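You operate a simulated robot arm through the tools that you are given. There is no shell and no other tool.

You are at the controls of a simulated robot arm. One attempt, no reset.

TASK
Set right what has fallen over on the chest top. At the end: the beige toner flask is on the blue short box (marked "BUDS"); the blue roller stands where the beige toner flask stood; the white hands carton, which lies on its side on the chest top, stands upright there; the white hair carton, which lies on its side on the chest top, stands upright there; whatever was shut is shut again. Leave all else as you found it, and nothing knocked over. Set down upright: hands carton, hair carton, toner flask.

Only the result counts: the job must be done as asked and must still hold three seconds after the hand-in. Knocking over, shifting, dropping, spilling or breaking anything else fails it.

THE ROBOT
A 6-joint arm with a two-finger parallel gripper, fixed in place. Base frame: the origin is at the foot of the arm, x ahead of it, y to its left, z up; the work surface is at about z = 0. Units: m, degrees, N and s.
With the tool pointing down near the work surface it reaches from about 0.14 to 0.58 m from the base axis. Its first joint turns from -66.0 to 66.0 degrees. Payload 2.1 kg.
The tool frame sits at the grasp point between the pads (the TCP): z along the fingers, y along the line on which they close. The tips reach 0.03 m beyond it. Largest opening 0.094 m; finger width 0.028, thickness 0.01; the body of the gripper, 0.05 by 0.096 m, starts 0.055 m behind the TCP.
Orientation is that of the tool frame in the base frame, as a unit quaternion [x, y, z, w]. With the fingers straight down and closing along the base's y, the tool's x points along the base's -x, its y along +y and its z along -z.

THE INTERFACE
- The arm moves only by the tool play_rows. Its argument "steps" is a list of rows, each a list of 7 numbers: the shift along the tool's x, y, z in m, then the turn, a rotation vector about the tool's x, y, z in degrees, then the closure, from 0 (fully open) to 1 (shut). In form: [[tx, ty, tz, wx, wy, wz, grip], ...]. A call has 1 to 20 rows; each row shifts and turns the commanded pose from where the row before left it, along the tool's axes as they then stand. Rows are played at 5 a second. More than 0.05 m and 8.6 degrees between two rows, or a gripper value outside its range, and nothing of the call is played. A pose out of reach is approached as far as the arm can. The call stops where the force on the tool passes 40 N (or 10 N more than at its start, if that is more) or the arm is blocked; 0.2 s more then pass. Each finger travels about 0.072 m/s and halts on what it meets, pressing with about 30 N; the grip force reading is that of the motor and also rises with nothing between the fingers. The clock runs only during rows and for 0.2 s after the last one: add rows that do not move to give the fingers time. It gives the time, the measured TCP pose, the force on the tool (base axes), the opening and the grip force at its end, in the units of the frame above (readings bear some noise), with the torque about the TCP (base axes, N m) and any sound that the robot's microphone picked up.
- Cameras (640 x 400 px; columns grow to the right, rows downward): "scene" is fixed at [0.0497, -0.3664, 0.4866]; the picture's right is [0.83, -0.55, 0.00], its down [-0.31, -0.46, -0.83] and it looks along [0.46, 0.69, -0.55] (base axes); focal length 214 px, centre (320, 200). "wrist" rides on the gripper at [0.076, 0.014, -0.103] in the tool frame; the picture's right is [-0.18, 0.98, 0.00], its down [-0.75, -0.14, -0.64] and it looks along [-0.63, -0.12, 0.77] (tool axes); focal length 243 px, centre (320, 200). There is no depth. A picture from a camera that has moved, and an enlarged one, comes with that camera's place and axes in the base frame and with its lens.
- camera(camera): a new picture of that camera. It takes no simulated time.
- inspect(camera, box): a new picture of the part [left, top, right, bottom] of that camera's present view, enlarged. It takes no simulated time.
- job_done(): hands the job in; it is judged then, once.

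Nothing tells you positions but the pictures and the camera data. Unless the task says otherwise, let go and move clear before handing in.

The tools are called after "Call:" as name(argument=value, ...) on one line, values as JSON. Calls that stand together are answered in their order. play_rows: Moves the arm, as the interface text tells. Its arguments: {"type":"object","properties":{"steps":{"type":"array"}},"required":["steps"]} The other tools are called the same way: camera (camera) takes a picture; inspect (camera, box) takes an enlarged picture of a part of a camera's view; job_done () hands the job in.

At the start:

```text
time: 0.0
eef_pos: [0.3379, -0.0689, 0.3267]
tool_rot: [0.0, 1.0, 0.0, 0.001]
contact_force: [-0.7, 0.1, 0.3]
moment: [0.0, 0.01, 0.01]
width: 0.0942
finger_force: 0.0
```

scene: 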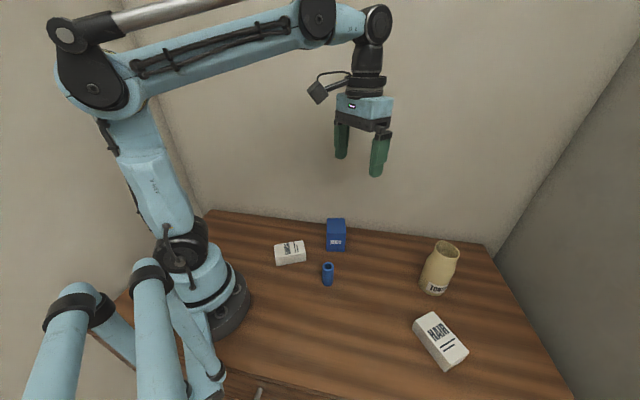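
wrist: 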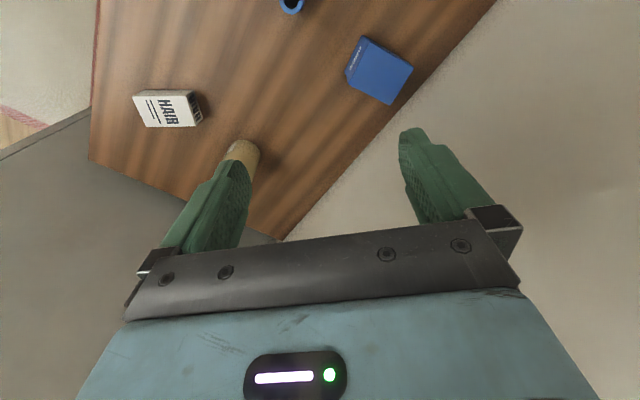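

I see a table with a white hands carton and a white hair carton lying down, a blue BUDS box, a small blue roller standing, and a beige toner flask. I'll look closer first before moving.

Call:
inspect(camera="scene", box=[250, 200, 370, 300])

Call:
inspect(camera="scene", box=[390, 220, 500, 390])

Call:
inspect(camera="scene", box=[100, 300, 420, 400])

Call:
inspect(camera="wrist", box=[80, 0, 480, 250])

```text
4.00 times, centred on (310, 250) of scene
camera zoom: at [0.0497, -0.3664, 0.4866], right [0.83, -0.55, 0.0], down [-0.31, -0.46, -0.83], along [0.46, 0.69, -0.55], focal length 858 px, centre (360, 0)
```

zoom: 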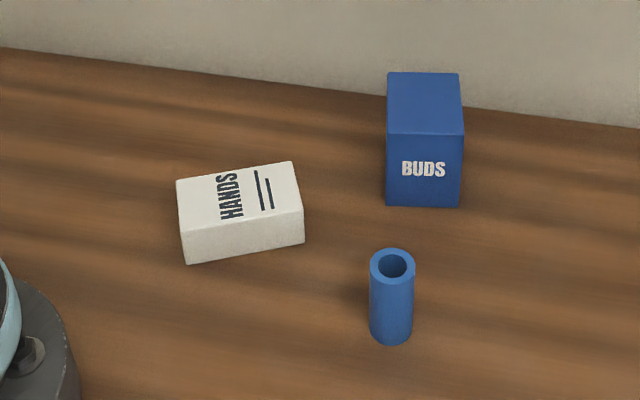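

```text
2.35 times, centred on (445, 305) of scene
camera zoom: at [0.0497, -0.3664, 0.4866], right [0.83, -0.55, 0.0], down [-0.31, -0.46, -0.83], along [0.46, 0.69, -0.55], focal length 505 px, centre (26, -47)
```

zoom: 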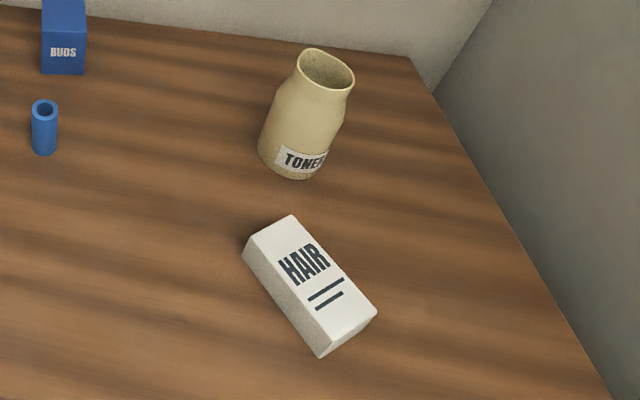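

```text
2.00 times, centred on (260, 350) of scene
camera zoom: at [0.0497, -0.3664, 0.4866], right [0.83, -0.55, 0.0], down [-0.31, -0.46, -0.83], along [0.46, 0.69, -0.55], focal length 429 px, centre (440, -100)
```

zoom: 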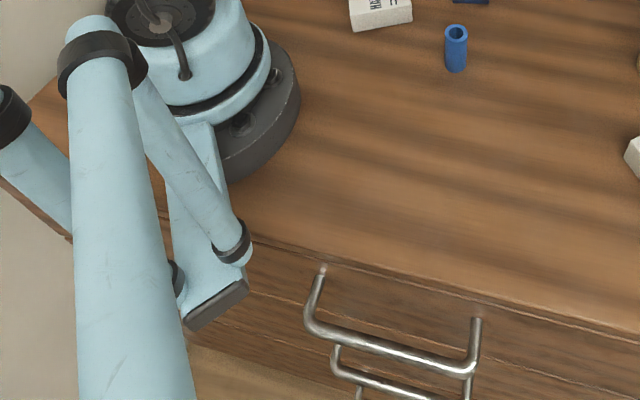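

```text
1.60 times, centred on (280, 125) of wrist
camera zoom: at [0.262, -0.0541, 0.4294], right [0.18, 0.98, 0.0], down [0.75, -0.14, 0.64], along [0.63, -0.12, -0.77], focal length 388 px, centre (384, 320)
```

zoom: 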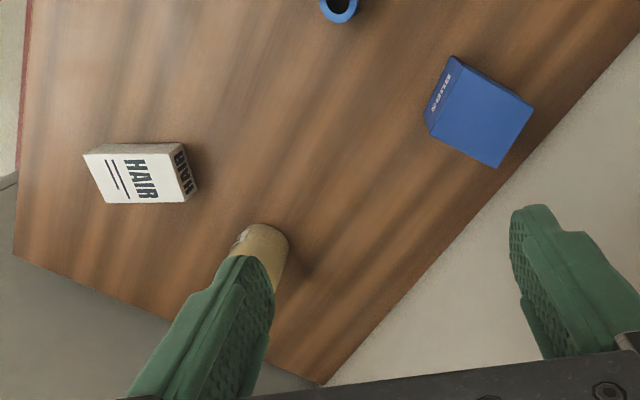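

I see the roller at about (0.258, -0.088), the BUDS box centred at about (0.36, 0.013), and the flask at about (0.47, -0.245). I'll enlarge the cartons, the flask and the drawers for better measurements.

Call:
inspect(camera="scene", box=[405, 300, 475, 380])

Call:
inspect(camera="scene", box=[405, 230, 475, 305])

Call:
inspect(camera="scene", box=[265, 230, 315, 275])

Call:
inspect(camera="wrist", box=[120, 70, 280, 210])

```text
5.00 times, centred on (440, 340) of scene
camera zoom: at [0.0497, -0.3664, 0.4866], right [0.83, -0.55, 0.0], down [-0.31, -0.46, -0.83], along [0.46, 0.69, -0.55], focal length 1072 px, centre (-280, -500)
```

zoom: 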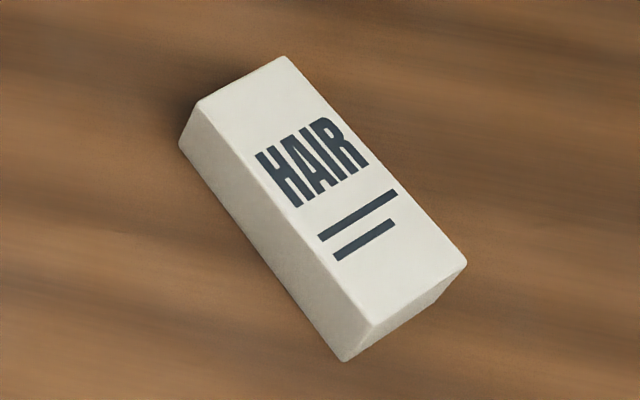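

```text
5.33 times, centred on (440, 268) of scene
camera zoom: at [0.0497, -0.3664, 0.4866], right [0.83, -0.55, 0.0], down [-0.31, -0.46, -0.83], along [0.46, 0.69, -0.55], focal length 1144 px, centre (-320, -160)
```

zoom: 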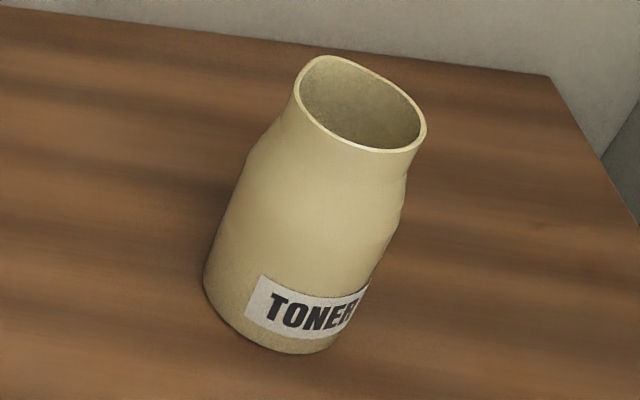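

```text
8.89 times, centred on (290, 252) of scene
camera zoom: at [0.0497, -0.3664, 0.4866], right [0.83, -0.55, 0.0], down [-0.31, -0.46, -0.83], along [0.46, 0.69, -0.55], focal length 1906 px, centre (587, -267)
```

zoom: 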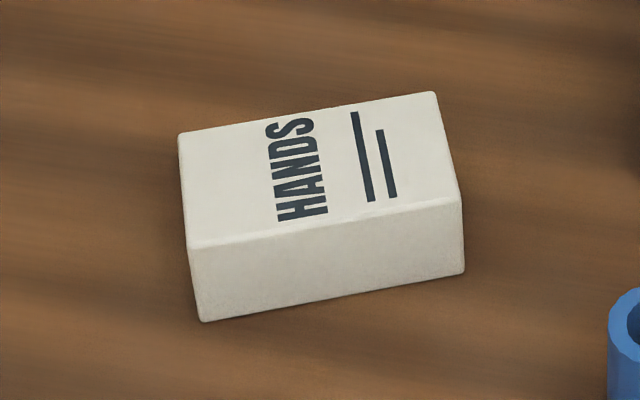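

```text
2.86 times, centred on (200, 140) of wrist
camera zoom: at [0.262, -0.0541, 0.4294], right [0.18, 0.98, 0.0], down [0.75, -0.14, 0.64], along [0.63, -0.12, -0.77], focal length 693 px, centre (663, 371)
```

zoom: 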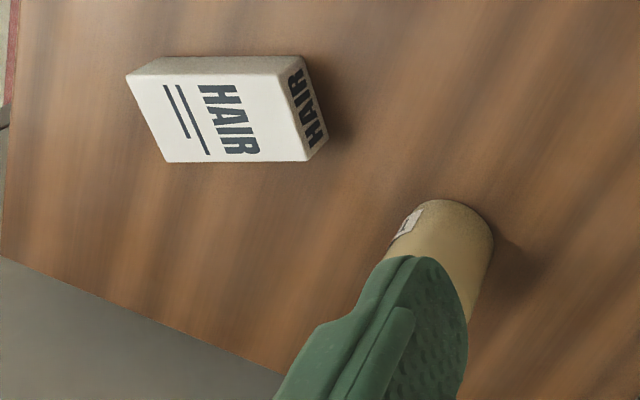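

The cartons measure about 84×50×32 mm; HAIR is centred near (0.36, -0.328) with its label-top end toward +y, and HANDS near (0.217, 0.042) with its top end toward the base. I'll move high above toward the flask so the wrist camera can look at it from above.

Call:
play_rows(steps=[[-0.025, -0.03, 0, 0, 0, 0, 0], [-0.025, -0.03, 0, 0, 0, 0, 0], [-0.025, -0.03, 0, 0, 0, 0, 0], [-0.025, -0.03, 0, 0, 0, 0, 0], [-0.022, -0.03, 0, 0, 0, 0, 0], [0, 0, 0, 0, 0, 0, 0]])

Call:
camera(camera="wrist")

Call:
camera(camera="scene")

```text
time: 1.4
eef_pos: [0.4474, -0.2079, 0.3218]
tool_rot: [-0.001, 1.0, 0.0, 0.0]
contact_force: [-0.3, -0.3, 0.7]
moment: [-0.01, 0.02, 0.03]
width: 0.0942
finger_force: 0.1
out of reach, approached as far as the arm can: row 5
```

```text
taken
camera wrist: at [0.3721, -0.1939, 0.4234], right [0.18, 0.98, 0.0], down [0.75, -0.14, 0.64], along [0.63, -0.12, -0.77], focal length 243 px, centre (320, 200)
```

wrist: 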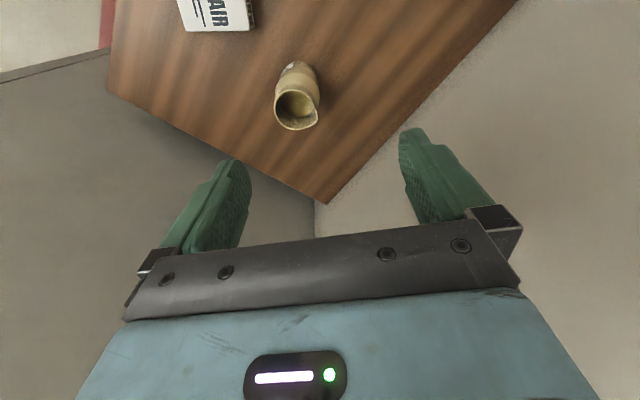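

```text
taken
```

scene: 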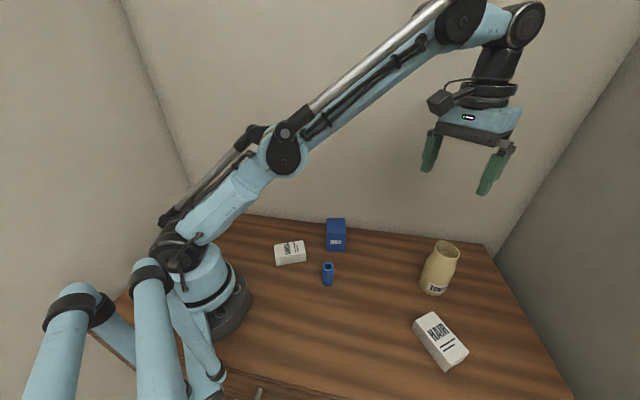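

The flask's mouth looks like it has a spout; I'll enlarge it in both views.

Call:
inspect(camera="wrist", box=[250, 40, 350, 150])

Call:
inspect(camera="wrist", box=[100, 0, 400, 150])

```text
3.64 times, centred on (300, 95) of wrist
camera zoom: at [0.3721, -0.1939, 0.4234], right [0.18, 0.98, 0.0], down [0.75, -0.14, 0.64], along [0.63, -0.12, -0.77], focal length 882 px, centre (393, 582)
```

zoom: 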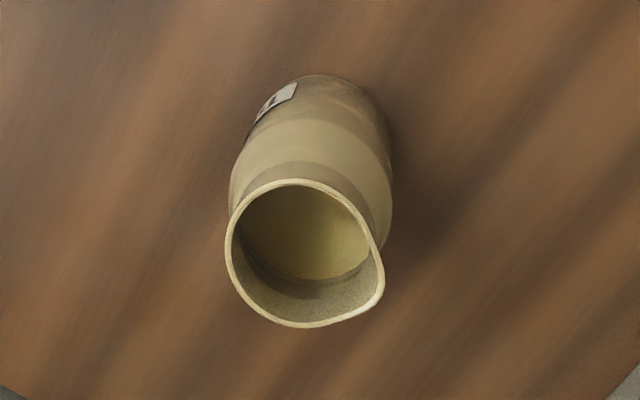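

```text
2.13 times, centred on (250, 75) of wrist
camera zoom: at [0.3721, -0.1939, 0.4234], right [0.18, 0.98, 0.0], down [0.75, -0.14, 0.64], along [0.63, -0.12, -0.77], focal length 518 px, centre (469, 467)
```

zoom: 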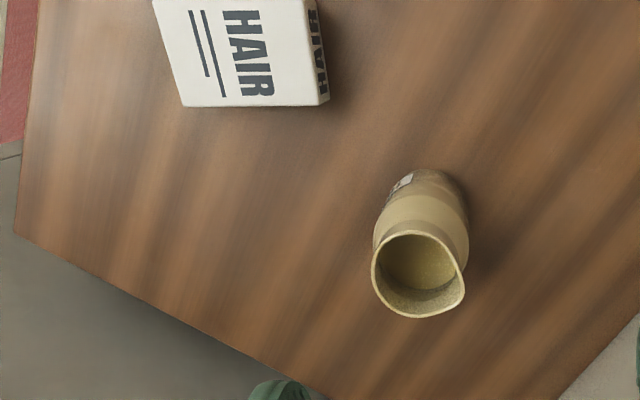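

The flask is round, about 60 mm in diameter and 130 mm tall, standing at about (0.473, -0.243). I'll pull back to free space and test how far the wrist can turn and tilt, since the cartons need a 90° flip.

Call:
play_rows(steps=[[0.03, 0.03, 0, 0, 0, 0, 0], [0.03, 0.03, 0, 0, 0, 0, 0], [0.03, 0.03, 0, 0, 0, 0, 0], [0.0, 0.03, 0, 0, 0, 0, 0], [0, 0, 0, 0, 0, 0, 0]])

Call:
play_rows(steps=[[0, 0, 0, 0, 0, 8.5, 0], [0, 0, 0, 0, 0, 8.5, 0], [0, 0, 0, 0, 0, 8.5, 0], [0, 0, 0, 0, 0, 8.5, 0], [0, 0, 0, 0, 0, 8.5, 0], [0, 0, 0, 0, 0, 8.5, 0], [0, 0, 0, 0, 0, 8.5, 0], [0, 0, 0, 0, 0, 8.5, 0], [0, 0, 0, 0, 0, 8.5, 0], [0, 0, 0, 0, 0, 8.5, 0], [0, 0, 0, 0, 0, 0, 0]])

```text
time: 2.6
eef_pos: [0.3583, -0.0878, 0.3209]
tool_rot: [0.0, 1.0, 0.0, 0.001]
contact_force: [0.5, 0.3, -0.1]
moment: [0.02, 0.01, -0.01]
width: 0.0941
finger_force: 0.1
```

```text
time: 5.0
eef_pos: [0.3592, -0.0877, 0.3222]
tool_rot: [0.676, 0.737, 0.001, 0.0]
contact_force: [0.3, -0.3, 0.4]
moment: [0.0, 0.02, -0.01]
width: 0.0938
finger_force: 0.1
```

Turning +85° about the tool axis works and the commanded pose follows the measured one. I'll continue the turn to see whether a full half-turn is available.

Call:
play_rows(steps=[[0, 0, 0, 0, 0, 8.5, 0], [0, 0, 0, 0, 0, 8.5, 0], [0, 0, 0, 0, 0, 8.5, 0], [0, 0, 0, 0, 0, 8.5, 0], [0, 0, 0, 0, 0, 8.5, 0], [0, 0, 0, 0, 0, 8.5, 0], [0, 0, 0, 0, 0, 8.5, 0], [0, 0, 0, 0, 0, 8.5, 0], [0, 0, 0, 0, 0, 8.5, 0], [0, 0, 0, 0, 0, 8.5, 0], [0, 0, 0, 0, 0, 8.5, 0], [0, 0, 0, 0, 0, 0, 0]])

Call:
camera(camera="scene")

Call:
camera(camera="wrist")

```text
time: 7.6
eef_pos: [0.3582, -0.0873, 0.3212]
tool_rot: [1.0, 0.011, 0.001, 0.0]
contact_force: [-0.3, -0.8, 0.1]
moment: [0.03, 0.01, -0.03]
width: 0.094
finger_force: 0.1
```

```text
taken
```

scene: 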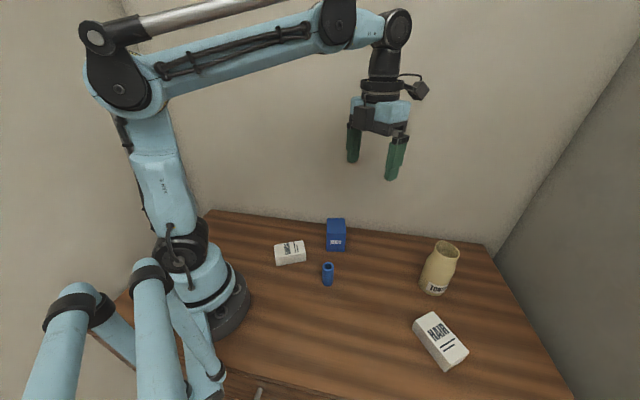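

```text
taken
camera wrist: at [0.4345, -0.1001, 0.4242], right [-0.16, -0.99, 0.0], down [-0.76, 0.12, 0.64], along [-0.63, 0.1, -0.77], focal length 243 px, centre (320, 200)
```

wrist: 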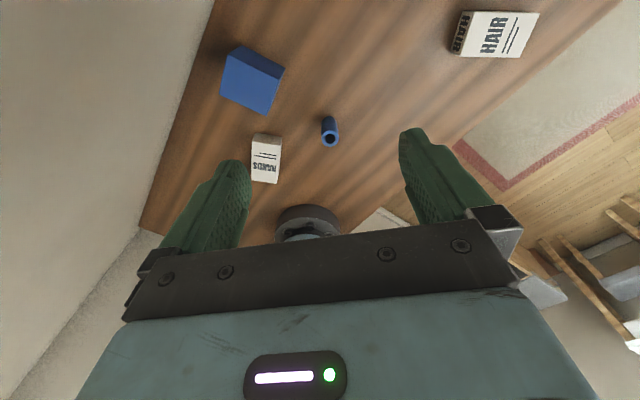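

The half-turn works. I'll use this view to measure HANDS, BUDS and the roller more closely.

Call:
inspect(camera="wrist", box=[210, 30, 350, 190])

Call:
inspect(camera="wrist", box=[430, 0, 550, 80])

```text
2.50 times, centred on (280, 110) of wrist
camera zoom: at [0.4345, -0.1001, 0.4242], right [-0.16, -0.99, 0.0], down [-0.76, 0.12, 0.64], along [-0.63, 0.1, -0.77], focal length 606 px, centre (420, 425)
```

zoom: 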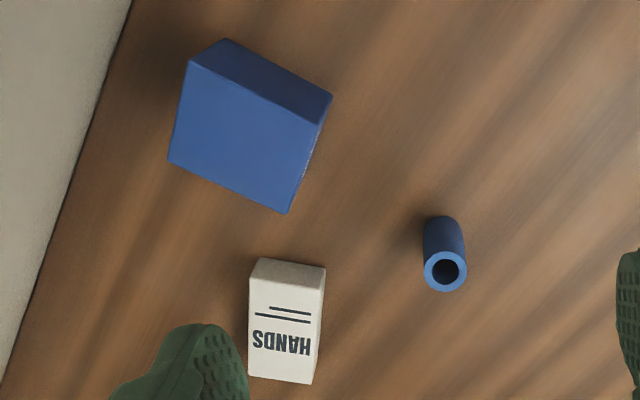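

```text
5.00 times, centred on (490, 40) of wrist
camera zoom: at [0.4345, -0.1001, 0.4242], right [-0.16, -0.99, 0.0], down [-0.76, 0.12, 0.64], along [-0.63, 0.1, -0.77], focal length 1213 px, centre (-530, 1000)
```

zoom: 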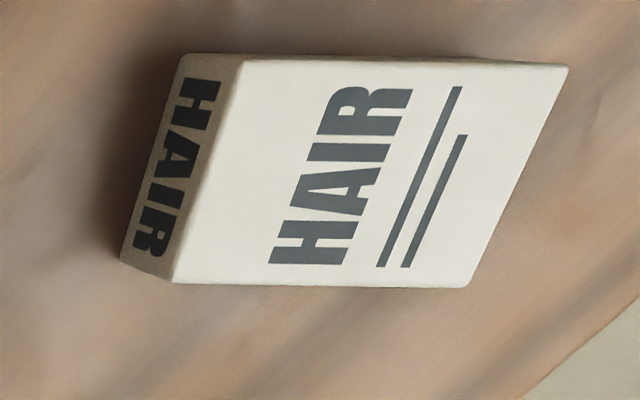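

Measurements agree between cameras to a few millimetres. Now I'll test tilting the flipped tool outward (fingers toward horizontal) in free air.

Call:
play_rows(steps=[[-0.01, 0, 0, 0, 8.5, 0, 0], [0, 0, 0, 0, 8.5, 0, 0], [0, 0, 0, 0, 8.5, 0, 0], [0, 0, 0, 0, 8.5, 0, 0], [0, 0, 0, 0, 8.5, 0, 0], [0, 0, 0, 0, 8.5, 0, 0], [0, 0, 0, 0, 8.5, 0, 0], [0, 0, 0, 0, 8.5, 0, 0], [0, 0, 0, 0, 8.5, 0, 0], [0, 0, 0, 0, 8.5, 0, 0], [0, 0, 0, 0, 5, 0, 0], [0, 0, 0, 0, 0, 0, 0]])

Call:
camera(camera="scene")

```text
time: 10.2
eef_pos: [0.3473, -0.0879, 0.3228]
tool_rot: [0.707, 0.009, 0.707, -0.009]
contact_force: [0.7, 0.1, 0.6]
moment: [-0.05, 0.02, 0.02]
width: 0.094
finger_force: 0.0
```

```text
taken
```

scene: 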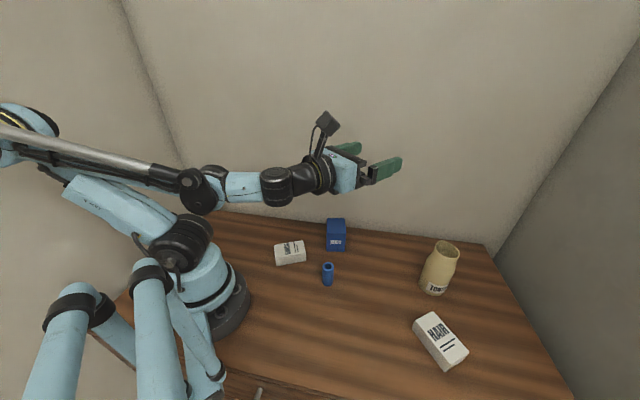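

The tool can go fully horizontal with the camera on top, so the flips are feasible. Plan: flask → BUDS, roller → flask's old spot, then both cartons; I'll first bring the tool back to vertical and unflip it.

Call:
play_rows(steps=[[0, 0, 0, 0, -8.5, 0, 0], [0, 0, 0, 0, -8.5, 0, 0], [0, 0, 0, 0, -8.5, 0, 0], [0, 0, 0, 0, -8.5, 0, 0], [0, 0, 0, 0, -8.5, 0, 0], [0, 0, 0, 0, -8.5, 0, 0], [0, 0, 0, 0, -8.5, 0, 0], [0, 0, 0, 0, -8.5, 0, 0], [0, 0, 0, 0, -8.5, 0, 0], [0, 0, 0, 0, -8.5, 0, 0], [0, 0, 0, 0, -5, 0, 0]])

Call:
play_rows(steps=[[0, 0, 0, 0, 0, -8.5, 0], [0, 0, 0, 0, 0, -8.5, 0], [0, 0, 0, 0, 0, -8.5, 0], [0, 0, 0, 0, 0, -8.5, 0], [0, 0, 0, 0, 0, -8.5, 0], [0, 0, 0, 0, 0, -8.5, 0], [0, 0, 0, 0, 0, -8.5, 0], [0, 0, 0, 0, 0, -8.5, 0], [0, 0, 0, 0, 0, -8.5, 0], [0, 0, 0, 0, 0, -8.5, 0], [0, 0, 0, 0, 0, -8.5, 0], [0, 0, 0, 0, 0, -8.5, 0], [0, 0, 0, 0, 0, -8.5, 0], [0, 0, 0, 0, 0, -8.5, 0], [0, 0, 0, 0, 0, -8.5, 0], [0, 0, 0, 0, 0, -8.5, 0], [0, 0, 0, 0, 0, -8.5, 0], [0, 0, 0, 0, 0, -8.5, 0], [0, 0, 0, 0, 0, 0, 0]])

```text
time: 12.6
eef_pos: [0.3483, -0.0885, 0.3215]
tool_rot: [1.0, 0.013, -0.001, 0.0]
contact_force: [0.9, -0.7, -0.3]
moment: [0.01, 0.02, 0.01]
width: 0.0939
finger_force: 0.1
```

```text
time: 16.6
eef_pos: [0.3484, -0.0875, 0.3218]
tool_rot: [0.22, 0.975, 0.0, 0.001]
contact_force: [0.9, -0.3, 0.6]
moment: [-0.02, 0.01, -0.02]
width: 0.0941
finger_force: 0.0
```

I'll set the fingers to close across the flask perpendicular to its spout (spout points roughly bearing 58°), which also keeps the camera away from the back wall.

Call:
play_rows(steps=[[0, 0, 0, 0, 0, -8.35, 0], [0, 0, 0, 0, 0, -8.35, 0], [0, 0, 0, 0, 0, -8.35, 0], [0, 0, 0, 0, 0, -8.35, 0], [0, 0, 0, 0, 0, -8.35, 0], [0, 0, 0, 0, 0, -8.35, 0], [0, 0, 0, 0, 0, -8.35, 0], [0, 0, 0, 0, 0, -8.35, 0], [0, 0, 0, 0, 0, -8.35, 0], [0, 0, 0, 0, 0, -8.35, 0], [0, 0, 0, 0, 0, 0, 0]])

Call:
camera(camera="wrist")

```text
time: 19.0
eef_pos: [0.3481, -0.0881, 0.3224]
tool_rot: [-0.486, 0.874, 0.0, 0.001]
contact_force: [1.4, -0.5, 0.3]
moment: [-0.03, 0.02, -0.01]
width: 0.0939
finger_force: 0.1
```

```text
taken
camera wrist: at [0.2962, -0.1453, 0.4237], right [-0.74, 0.67, 0.0], down [0.52, 0.57, 0.64], along [0.43, 0.47, -0.77], focal length 243 px, centre (320, 200)
```

wrist: 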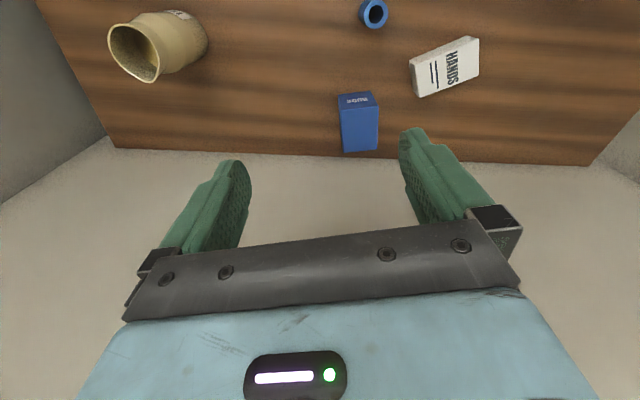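

Call:
inspect(camera="wrist", box=[90, 0, 230, 100])

Call:
inspect(camera="wrist", box=[320, 0, 490, 160])

```text
4.00 times, centred on (160, 50) of wrist
camera zoom: at [0.2962, -0.1453, 0.4237], right [-0.74, 0.67, 0.0], down [0.52, 0.57, 0.64], along [0.43, 0.47, -0.77], focal length 970 px, centre (960, 800)
```

zoom: 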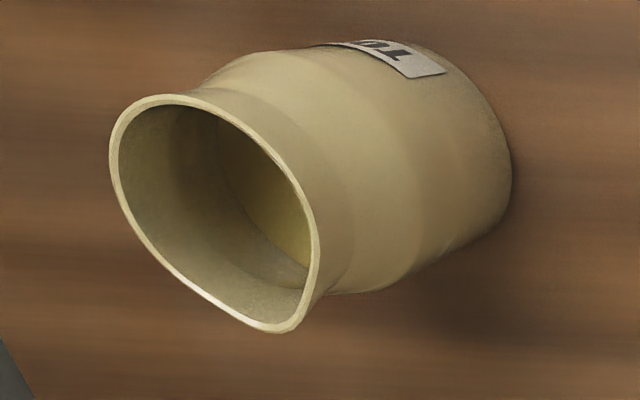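

```text
2.50 times, centred on (405, 80) of wrist
camera zoom: at [0.2962, -0.1453, 0.4237], right [-0.74, 0.67, 0.0], down [0.52, 0.57, 0.64], along [0.43, 0.47, -0.77], focal length 606 px, centre (108, 500)
```

zoom: 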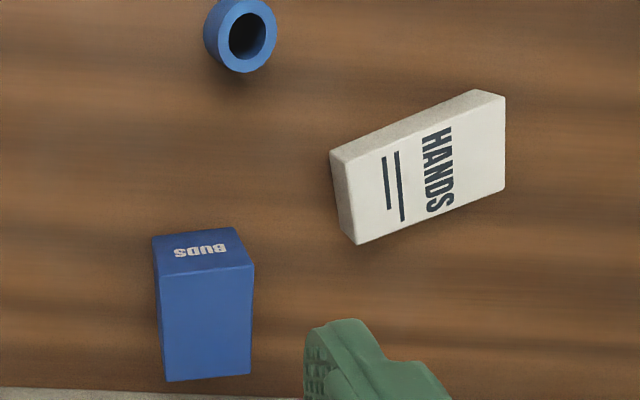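

Three views agree: flask axis about (0.472, -0.243), rim at z ≈ 0.13, BUDS top centre (0.3575, 0.012) at z ≈ 0.071. I'll lower to z ≈ 0.19 and move over the flask.

Call:
play_rows(steps=[[0, 0, 0.033, 0, 0, 0, 0], [0, 0, 0.033, 0, 0, 0, 0], [0, 0, 0.033, 0, 0, 0, 0], [0, 0, 0.031, 0, 0, 0, 0], [0.0111, -0.0312, 0, 0, 0, 0, 0], [0.0111, -0.0312, 0, 0, 0, 0, 0], [0.0111, -0.0312, 0, 0, 0, 0, 0], [0.0111, -0.0312, 0, 0, 0, 0, 0], [0.0111, -0.0312, 0, 0, 0, 0, 0], [0.0111, -0.0312, 0, 0, 0, 0, 0], [0, 0, 0, 0, 0, 0, 0]])

Call:
camera(camera="wrist")

Call:
camera(camera="scene")

```text
time: 21.4
eef_pos: [0.4716, -0.2445, 0.1925]
tool_rot: [-0.485, 0.874, 0.0, 0.001]
contact_force: [-0.7, -0.1, 0.3]
moment: [-0.01, 0.04, 0.0]
width: 0.0941
finger_force: 0.1
```

```text
taken
camera wrist: at [0.4192, -0.3013, 0.2934], right [-0.74, 0.68, 0.0], down [0.52, 0.56, 0.64], along [0.44, 0.47, -0.77], focal length 243 px, centre (320, 200)
```

wrist: 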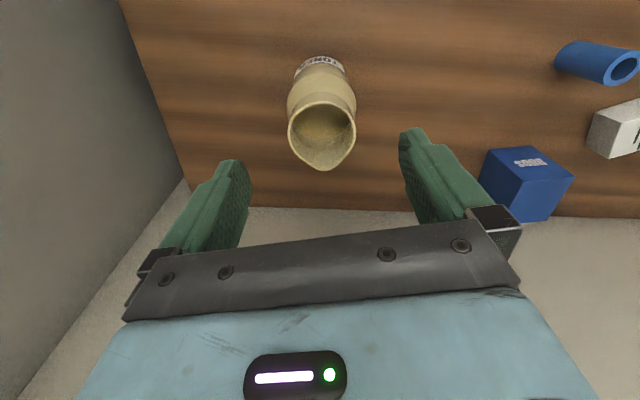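

```text
taken
```

scene: 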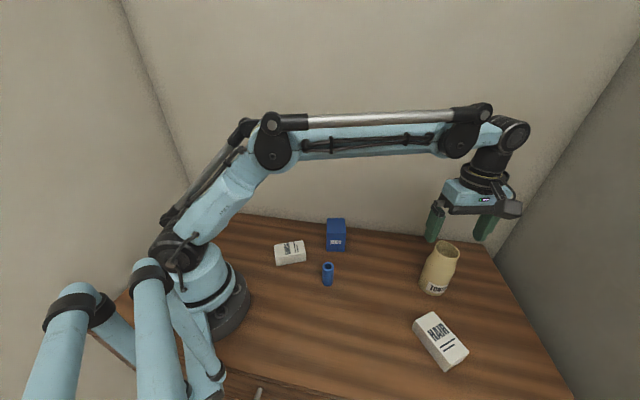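

The flask is centred between the fingers (within about 1–2 mm). I'll descend to z ≈ 0.09 and close gently on the body.

Call:
play_rows(steps=[[0, 0, 0.025, 0, 0, 0, 0], [0, 0, 0.025, 0, 0, 0, 0], [0, 0, 0.025, 0, 0, 0, 0], [0, 0, 0.0165, 0, 0, 0, 0], [0, 0, 0.01, 0, 0, 0, 0], [0, 0, 0, 0, 0, 0, 0]])

Call:
camera(camera="wrist")

Call:
inspect(camera="scene", box=[390, 170, 540, 310])

```text
time: 22.8
eef_pos: [0.4728, -0.2437, 0.0895]
tool_rot: [-0.484, 0.875, -0.001, 0.001]
contact_force: [-0.4, -0.1, 0.1]
moment: [0.0, -0.03, 0.0]
width: 0.0943
finger_force: 0.1
```

```text
taken
camera wrist: at [0.419, -0.3009, 0.1916], right [-0.74, 0.68, 0.0], down [0.52, 0.56, 0.64], along [0.44, 0.47, -0.77], focal length 243 px, centre (320, 200)
```

wrist: 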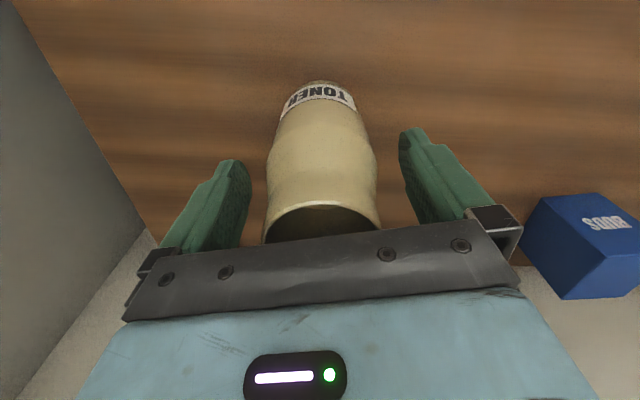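

```text
2.86 times, centred on (465, 240) of scene
camera zoom: at [0.0497, -0.3664, 0.4866], right [0.83, -0.55, 0.0], down [-0.31, -0.46, -0.83], along [0.46, 0.69, -0.55], focal length 613 px, centre (-94, 86)
```

zoom: 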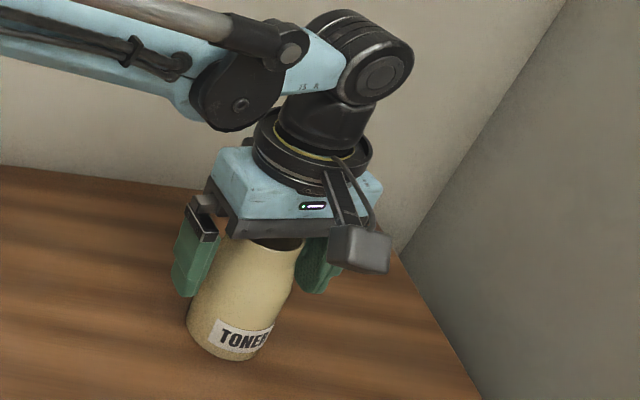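

The fingers straddle the flask cleanly without touching the rim. Now I close.

Call:
play_rows(steps=[[0, 0, 0, 0, 0, 0, 0.2], [0, 0, 0, 0, 0, 0, 0.3], [0, 0, 0, 0, 0, 0, 0.36], [0, 0, 0, 0, 0, 0, 0.42], [0, 0, 0, 0, 0, 0, 0.5], [0, 0, 0, 0, 0, 0, 0.5], [0, 0, 0, 0, 0, 0, 0.5]])

Call:
camera(camera="wrist")

```text
time: 24.4
eef_pos: [0.4714, -0.2443, 0.0892]
tool_rot: [-0.485, 0.874, -0.001, 0.0]
contact_force: [0.0, 0.8, 0.7]
moment: [0.01, 0.05, -0.02]
width: 0.0601
finger_force: 30.2
```

```text
taken
camera wrist: at [0.4191, -0.3009, 0.1919], right [-0.74, 0.68, 0.0], down [0.52, 0.56, 0.64], along [0.44, 0.47, -0.77], focal length 243 px, centre (320, 200)
```

wrist: 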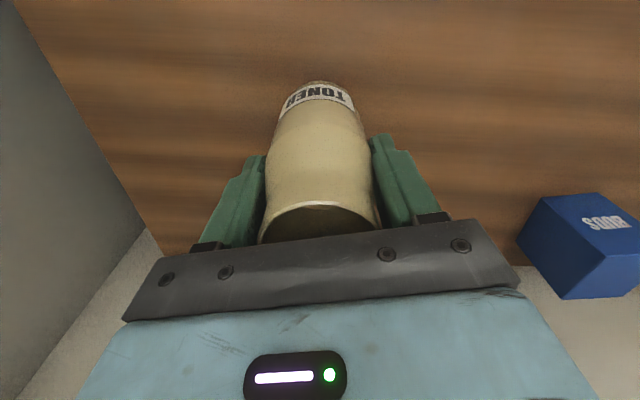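

The grip holds at 60 mm, with the flask centred on the TCP. I'll lift it slowly straight up by 0.115 m.

Call:
play_rows(steps=[[0, 0, -0.005, 0, 0, 0, 0.5], [0, 0, -0.015, 0, 0, 0, 0.5], [0, 0, -0.02, 0, 0, 0, 0.5], [0, 0, -0.02, 0, 0, 0, 0.5], [0, 0, -0.02, 0, 0, 0, 0.5], [0, 0, -0.02, 0, 0, 0, 0.5], [0, 0, -0.015, 0, 0, 0, 0.5], [0, 0, 0, 0, 0, 0, 0.5]])

Call:
camera(camera="scene")

```text
time: 26.2
eef_pos: [0.4699, -0.2426, 0.2052]
tool_rot: [-0.485, 0.875, -0.001, 0.001]
contact_force: [0.7, 0.2, -3.0]
moment: [0.04, 0.0, -0.03]
width: 0.0601
finger_force: 30.2
```

```text
taken
```

scene: 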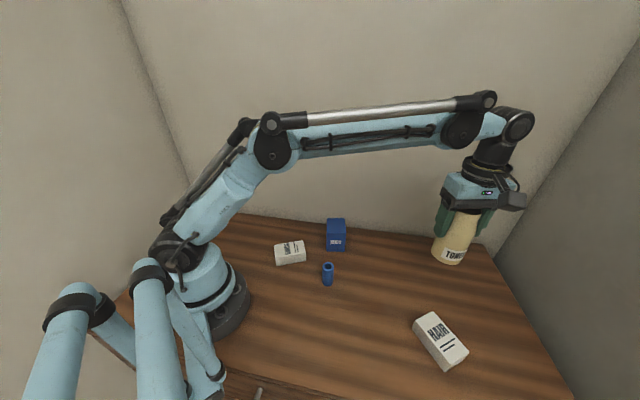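

Flask is lifted (about 3 N). Now I carry it to above the BUDS box.

Call:
play_rows(steps=[[-0.0063, 0.0093, 0, 0, 0, 0, 0.5], [-0.0113, 0.0166, 0, 0, 0, 0, 0.5], [-0.0113, 0.0166, 0, 0, 0, 0, 0.5], [-0.0113, 0.0166, 0, 0, 0, 0, 0.5], [-0.0113, 0.0166, 0, 0, 0, 0, 0.5], [-0.0113, 0.0166, 0, 0, 0, 0, 0.5], [-0.0113, 0.0166, 0, 0, 0, 0, 0.5], [-0.0113, 0.0166, 0, 0, 0, 0, 0.5], [-0.0113, 0.0166, 0, 0, 0, 0, 0.5], [-0.0113, 0.0166, 0, 0, 0, 0, 0.5], [-0.0113, 0.0166, 0, 0, 0, 0, 0.5], [-0.0113, 0.0166, 0, 0, 0, 0, 0.5], [-0.0113, 0.0166, 0, 0, 0, 0, 0.5], [-0.01, 0.0148, 0, 0, 0, 0, 0.5], [-0.0055, 0.0083, 0, 0, 0, 0, 0.5], [0, 0, 0, 0, 0, 0, 0.5]])

Call:
camera(camera="scene")

Call:
camera(camera="wrist")

```text
time: 29.6
eef_pos: [0.3594, 0.0129, 0.2048]
tool_rot: [-0.484, 0.875, 0.0, 0.001]
contact_force: [0.1, -0.2, -2.5]
moment: [0.03, -0.03, -0.02]
width: 0.0597
finger_force: 29.7
```

```text
taken
```

scene: 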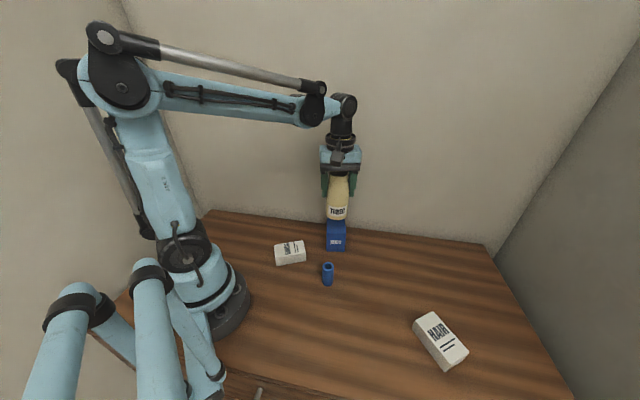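

```text
taken
camera wrist: at [0.306, -0.0442, 0.3072], right [-0.74, 0.68, 0.0], down [0.52, 0.56, 0.64], along [0.44, 0.47, -0.77], focal length 243 px, centre (320, 200)
```

wrist: 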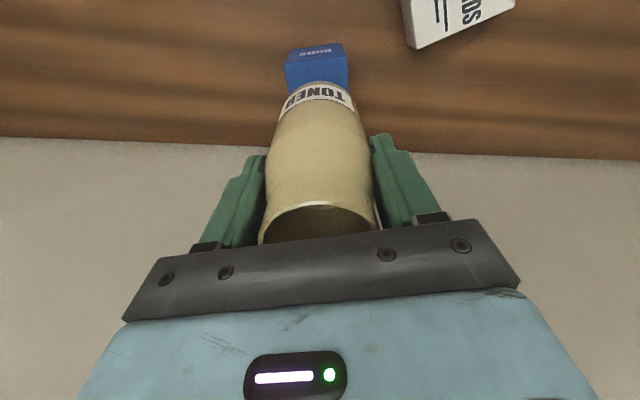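

The flask sits right over the box centre. I'll lower it most of the way, then creep until contact.

Call:
play_rows(steps=[[0.0, 0, 0.01, 0, 0, 0, 0.5], [0, 0, 0.012, 0, 0, 0, 0.5], [0, 0, 0.01, 0, 0, 0, 0.5], [0, 0, 0.006, 0, 0, 0, 0.5], [0, 0, 0, 0, 0, 0, 0.5]])

Call:
inspect(camera="scene", box=[290, 140, 390, 260])

```text
time: 30.8
eef_pos: [0.3577, 0.0119, 0.166]
tool_rot: [-0.485, 0.875, 0.0, 0.001]
contact_force: [-0.1, -0.4, -2.9]
moment: [0.0, 0.0, -0.01]
width: 0.0601
finger_force: 30.1
```

```text
3.33 times, centred on (340, 200) of scene
camera zoom: at [0.0497, -0.3664, 0.4866], right [0.83, -0.55, 0.0], down [-0.31, -0.46, -0.83], along [0.46, 0.69, -0.55], focal length 715 px, centre (253, 200)
```

zoom: 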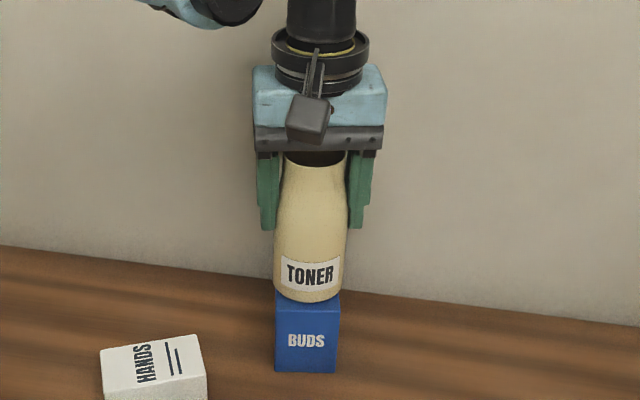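

Flask base is about 5 mm above the box. Creeping down in small steps.

Call:
play_rows(steps=[[0, 0, 0.002, 0, 0, 0, 0.5], [0, 0, 0.0015, 0, 0, 0, 0.5], [0, 0, 0, 0, 0, 0, 0.5]])

Call:
play_rows(steps=[[0, 0, 0.001, 0, 0, 0, 0.5], [0, 0, 0, 0, 0, 0, 0.5]])

Call:
play_rows(steps=[[0, 0, 0.001, 0, 0, 0, 0.5], [0, 0, 0, 0, 0, 0, 0.5]])

```text
time: 31.6
eef_pos: [0.358, 0.0114, 0.1651]
tool_rot: [-0.485, 0.875, -0.001, 0.0]
contact_force: [-1.8, -1.1, 27.9]
moment: [-0.04, 0.12, -0.12]
width: 0.0598
finger_force: 29.6
```

```text
time: 32.2
eef_pos: [0.3583, 0.0123, 0.1623]
tool_rot: [-0.485, 0.874, 0.0, 0.002]
contact_force: [-0.5, 1.0, 28.1]
moment: [0.05, 0.06, -0.05]
width: 0.06
finger_force: 29.8
```

```text
time: 32.8
eef_pos: [0.3576, 0.0113, 0.1614]
tool_rot: [-0.486, 0.874, 0.0, 0.002]
contact_force: [0.6, 0.3, 29.4]
moment: [0.02, 0.09, -0.03]
width: 0.0599
finger_force: 30.2
```

The flask is in contact with the box (about 28 N). I'll relieve the load slightly and then open the fingers slowly.

Call:
play_rows(steps=[[0, 0, -0.001, 0, 0, 0, 0.5], [0, 0, 0, 0, 0, 0, 0.5]])

Call:
play_rows(steps=[[0, 0, 0, 0, 0, 0, 0.35], [0, 0, 0, 0, 0, 0, 0.3], [0, 0, 0, 0, 0, 0, 0.2], [0, 0, 0, 0, 0, 0, 0.1], [0, 0, 0, 0, 0, 0, 0], [0, 0, 0, 0, 0, 0, 0]])

Call:
inspect(camera="scene", box=[290, 140, 390, 260])

Call:
camera(camera="wrist")

```text
time: 33.4
eef_pos: [0.359, 0.0119, 0.1615]
tool_rot: [-0.485, 0.874, -0.001, 0.0]
contact_force: [0.2, -0.1, -1.1]
moment: [-0.06, -0.01, -0.04]
width: 0.0598
finger_force: 30.0
```

```text
time: 34.8
eef_pos: [0.3589, 0.0111, 0.1629]
tool_rot: [-0.485, 0.875, -0.001, 0.0]
contact_force: [-0.5, -0.1, -0.2]
moment: [-0.03, -0.01, -0.02]
width: 0.0945
finger_force: 0.1
```

```text
3.33 times, centred on (340, 200) of scene
camera zoom: at [0.0497, -0.3664, 0.4866], right [0.83, -0.55, 0.0], down [-0.31, -0.46, -0.83], along [0.46, 0.69, -0.55], focal length 715 px, centre (253, 200)
```

zoom: 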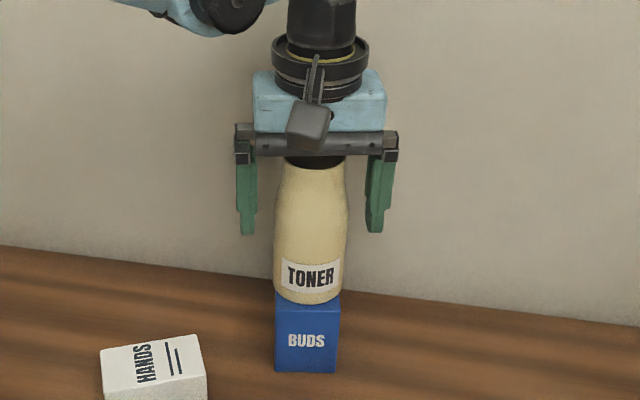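

```text
taken
camera wrist: at [0.3065, -0.0447, 0.2646], right [-0.74, 0.68, 0.0], down [0.52, 0.56, 0.64], along [0.44, 0.47, -0.77], focal length 243 px, centre (320, 200)
```

wrist: 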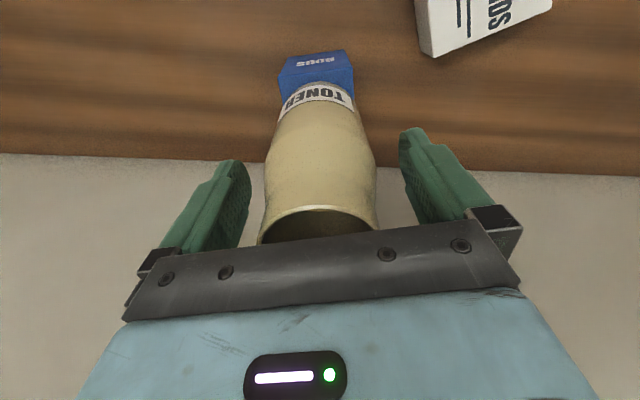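

The flask stands centred on BUDS and the fingers are open. I'll rise straight up until the tips clear the rim.

Call:
play_rows(steps=[[0, 0, -0.01, 0, 0, 0, 0], [0, 0, -0.015, 0, 0, 0, 0], [0, 0, -0.02, 0, 0, 0, 0], [0, 0, -0.02, 0, 0, 0, 0], [0, 0, -0.02, 0, 0, 0, 0], [0, 0, -0.02, 0, 0, 0, 0], [0, 0, -0.02, 0, 0, 0, 0], [0, 0, 0, 0, 0, 0, 0]])

Call:
camera(camera="scene")

Call:
inspect(camera="scene", box=[300, 160, 380, 260])

```text
time: 36.6
eef_pos: [0.3585, 0.0121, 0.2884]
tool_rot: [-0.485, 0.875, 0.0, 0.001]
contact_force: [-0.5, -0.3, -0.1]
moment: [-0.01, 0.02, 0.0]
width: 0.0942
finger_force: 0.0
```

```text
taken
```

scene: 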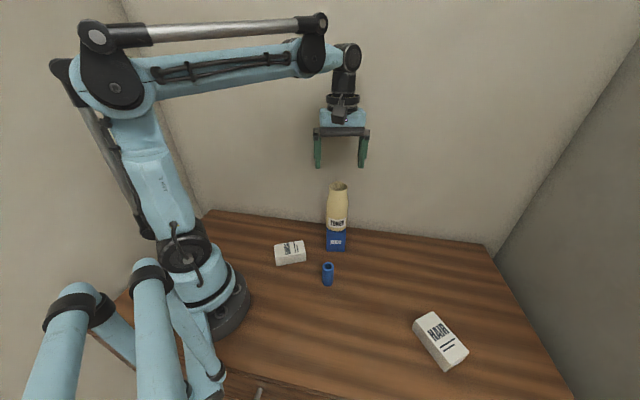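

```text
4.00 times, centred on (340, 210) of scene
camera zoom: at [0.0497, -0.3664, 0.4866], right [0.83, -0.55, 0.0], down [-0.31, -0.46, -0.83], along [0.46, 0.69, -0.55], focal length 858 px, centre (240, 160)
```

zoom: 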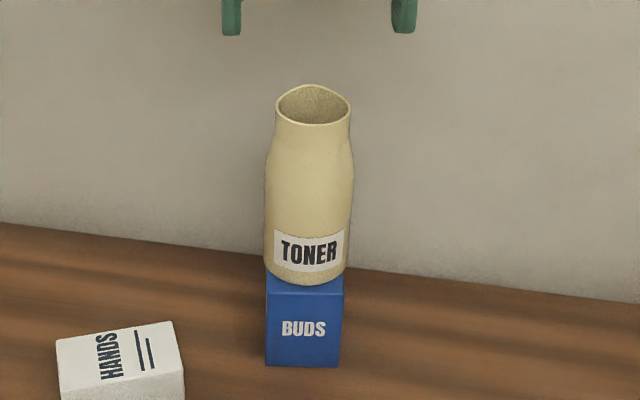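

The flask is settled on BUDS. Next the roller at about (0.2585, -0.088): I'll move over it at height and then lower for a look.

Call:
play_rows(steps=[[0.0276, 0.0063, 0, 0, 0, 0, 0], [0.0276, 0.0063, 0, 0, 0, 0, 0], [0.0276, 0.0063, 0, 0, 0, 0, 0], [0.0276, 0.0063, 0, 0, 0, 0, 0], [0.0276, 0.0063, 0, 0, 0, 0, 0.2], [0, 0, 0.04, 0, 0, 0, 0.3], [0, 0, 0.04, 0, 0, 0, 0.3], [0, 0, 0.04, 0, 0, 0, 0.3], [0, 0, 0.03, 0, 0, 0, 0.3], [0, 0, 0, 0, 0, 0, 0.3]])

Call:
camera(camera="wrist")

```text
time: 38.8
eef_pos: [0.2595, -0.0875, 0.1373]
tool_rot: [-0.484, 0.875, 0.0, 0.001]
contact_force: [-0.2, 0.7, 0.1]
moment: [0.01, 0.02, -0.01]
width: 0.0658
finger_force: 0.0
```

```text
taken
camera wrist: at [0.2067, -0.1443, 0.2394], right [-0.74, 0.68, 0.0], down [0.52, 0.56, 0.64], along [0.44, 0.47, -0.77], focal length 243 px, centre (320, 200)
```

wrist: 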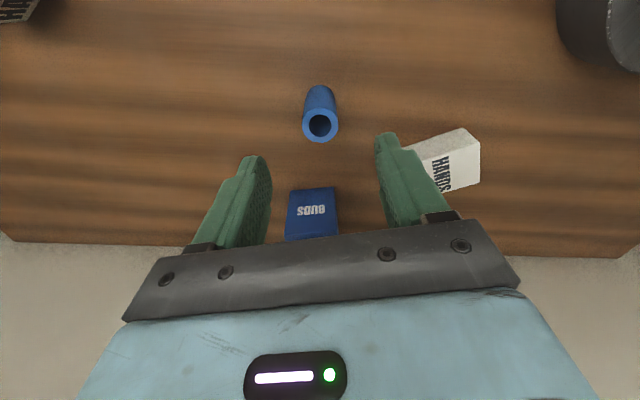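

The roller is centred under the fingers. Descending to z ≈ 0.042 and closing.

Call:
play_rows(steps=[[0, 0, 0.03, 0, 0, 0, 0.3], [0, 0, 0.03, 0, 0, 0, 0.3], [0, 0, 0.025, 0, 0, 0, 0.3], [0, 0, 0.01, 0, 0, 0, 0.3], [0, 0, 0, 0, 0, 0, 0.3], [0, 0, 0, 0, 0, 0, 0.5], [0, 0, 0, 0, 0, 0, 0.65], [0, 0, 0, 0, 0, 0, 0.75], [0, 0, 0, 0, 0, 0, 0.8], [0, 0, 0, 0, 0, 0, 0.8]])

Call:
camera(camera="wrist")

Call:
camera(camera="scene")

```text
time: 41.0
eef_pos: [0.2589, -0.0881, 0.0424]
tool_rot: [-0.484, 0.875, 0.0, 0.001]
contact_force: [0.3, 0.1, 0.2]
moment: [-0.03, 0.0, 0.01]
width: 0.0232
finger_force: 30.2
```

```text
taken
camera wrist: at [0.2067, -0.1446, 0.1447], right [-0.74, 0.68, 0.0], down [0.52, 0.56, 0.64], along [0.44, 0.47, -0.77], focal length 243 px, centre (320, 200)
```

wrist: 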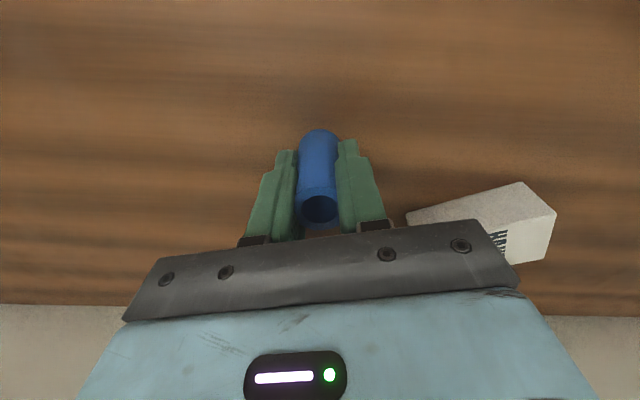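

```text
taken
```

scene: 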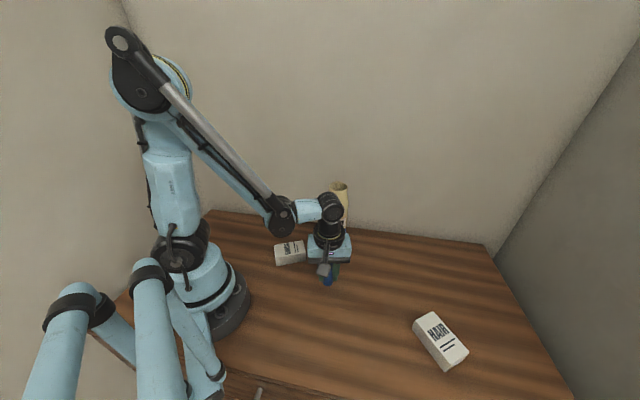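

Gripped the roller (23 mm). I'll lift it and carry it to the flask's old spot at (0.4715, -0.244).

Call:
play_rows(steps=[[0, 0, -0.01, 0, 0, 0, 0.8], [0, 0, -0.03, 0, 0, 0, 0.8], [0, 0, -0.03, 0, 0, 0, 0.8], [0, 0, -0.03, 0, 0, 0, 0.8], [0.00194, -0.02631, 0, 0, 0, 0, 0.8], [0.00194, -0.02631, 0, 0, 0, 0, 0.8], [0.00194, -0.02631, 0, 0, 0, 0, 0.8], [0.00194, -0.02631, 0, 0, 0, 0, 0.8], [0.00194, -0.02631, 0, 0, 0, 0, 0.8], [0.00194, -0.02631, 0, 0, 0, 0, 0.8], [0.00194, -0.02631, 0, 0, 0, 0, 0.8], [0.00194, -0.02631, 0, 0, 0, 0, 0.8], [0.00194, -0.02631, 0, 0, 0, 0, 0.8], [0.00194, -0.02631, 0, 0, 0, 0, 0.8], [0, 0, 0, 0, 0, 0, 0.8]])

Call:
camera(camera="scene")

Call:
camera(camera="wrist")

```text
time: 44.2
eef_pos: [0.4721, -0.2449, 0.1422]
tool_rot: [-0.485, 0.875, 0.0, 0.001]
contact_force: [0.0, 0.6, -0.7]
moment: [0.01, 0.01, -0.01]
width: 0.0232
finger_force: 30.0
```

```text
taken
```

scene: 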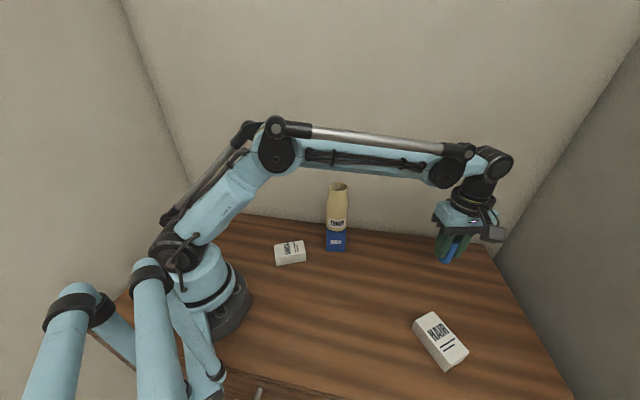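

```text
taken
camera wrist: at [0.42, -0.301, 0.2441], right [-0.74, 0.68, 0.0], down [0.52, 0.56, 0.64], along [0.44, 0.47, -0.77], focal length 243 px, centre (320, 200)
```

wrist: 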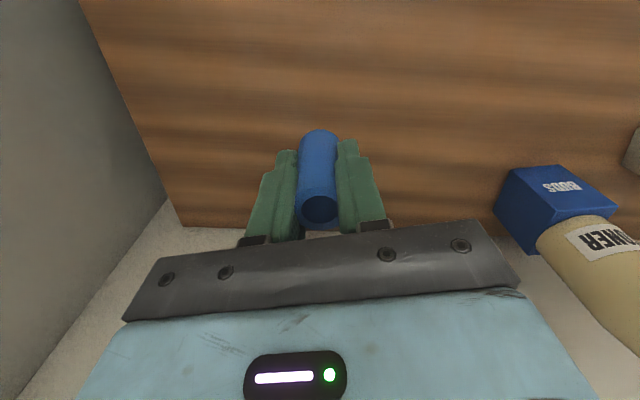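

Roller is over the old flask spot. I'll lower it to just above the surface, then creep to contact.

Call:
play_rows(steps=[[0, 0, 0.03, 0, 0, 0, 0.8], [0, 0, 0.03, 0, 0, 0, 0.8], [0, 0, 0.025, 0, 0, 0, 0.8], [0, 0, 0.01, 0, 0, 0, 0.8], [0, 0, 0.003, 0, 0, 0, 0.8], [0, 0, 0, 0, 0, 0, 0.8]])

Call:
play_rows(steps=[[0, 0, 0.001, 0, 0, 0, 0.8], [0, 0, 0, 0, 0, 0, 0.8]])

```text
time: 45.6
eef_pos: [0.4719, -0.245, 0.0439]
tool_rot: [-0.485, 0.875, -0.001, 0.001]
contact_force: [-0.8, 0.6, -0.2]
moment: [0.0, 0.0, -0.04]
width: 0.0233
finger_force: 29.9
```

```text
time: 46.2
eef_pos: [0.4722, -0.2438, 0.0434]
tool_rot: [-0.485, 0.875, -0.001, 0.001]
contact_force: [0.2, -1.3, 0.3]
moment: [0.03, -0.04, 0.02]
width: 0.0231
finger_force: 29.6
```

Call:
play_rows(steps=[[0, 0, 0.001, 0, 0, 0, 0.8], [0, 0, 0, 0, 0, 0, 0.8]])

```text
time: 46.8
eef_pos: [0.4721, -0.2428, 0.0418]
tool_rot: [-0.484, 0.875, -0.001, 0.0]
contact_force: [-0.6, -0.2, 2.1]
moment: [0.0, 0.05, 0.01]
width: 0.0232
finger_force: 30.4
```

Light contact reached (force turned positive). Opening slowly to release the roller.

Call:
play_rows(steps=[[0, 0, 0, 0, 0, 0, 0.75], [0, 0, 0, 0, 0, 0, 0.72], [0, 0, 0, 0, 0, 0, 0.66], [0, 0, 0, 0, 0, 0, 0.58], [0, 0, 0, 0, 0, 0, 0.48], [0, 0, 0, 0, 0, 0, 0.3], [0, 0, 0, 0, 0, 0, 0.3]])

Call:
camera(camera="wrist")

```text
time: 48.4
eef_pos: [0.4724, -0.2437, 0.0419]
tool_rot: [-0.485, 0.875, -0.001, 0.001]
contact_force: [0.6, -0.3, -0.6]
moment: [0.03, -0.01, -0.02]
width: 0.0659
finger_force: 0.0
```

```text
taken
camera wrist: at [0.4197, -0.3001, 0.1446], right [-0.74, 0.68, 0.0], down [0.52, 0.56, 0.64], along [0.44, 0.47, -0.77], focal length 243 px, centre (320, 200)
```

wrist: 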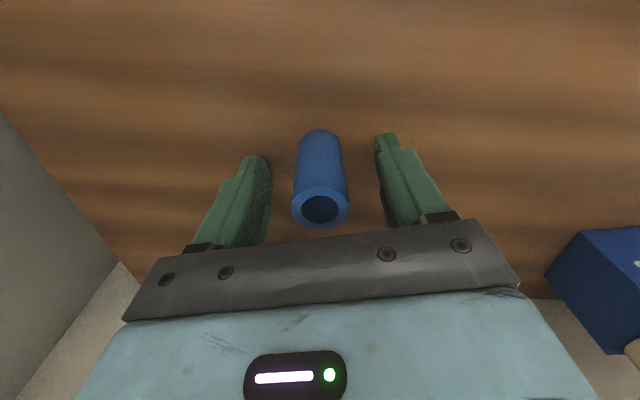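

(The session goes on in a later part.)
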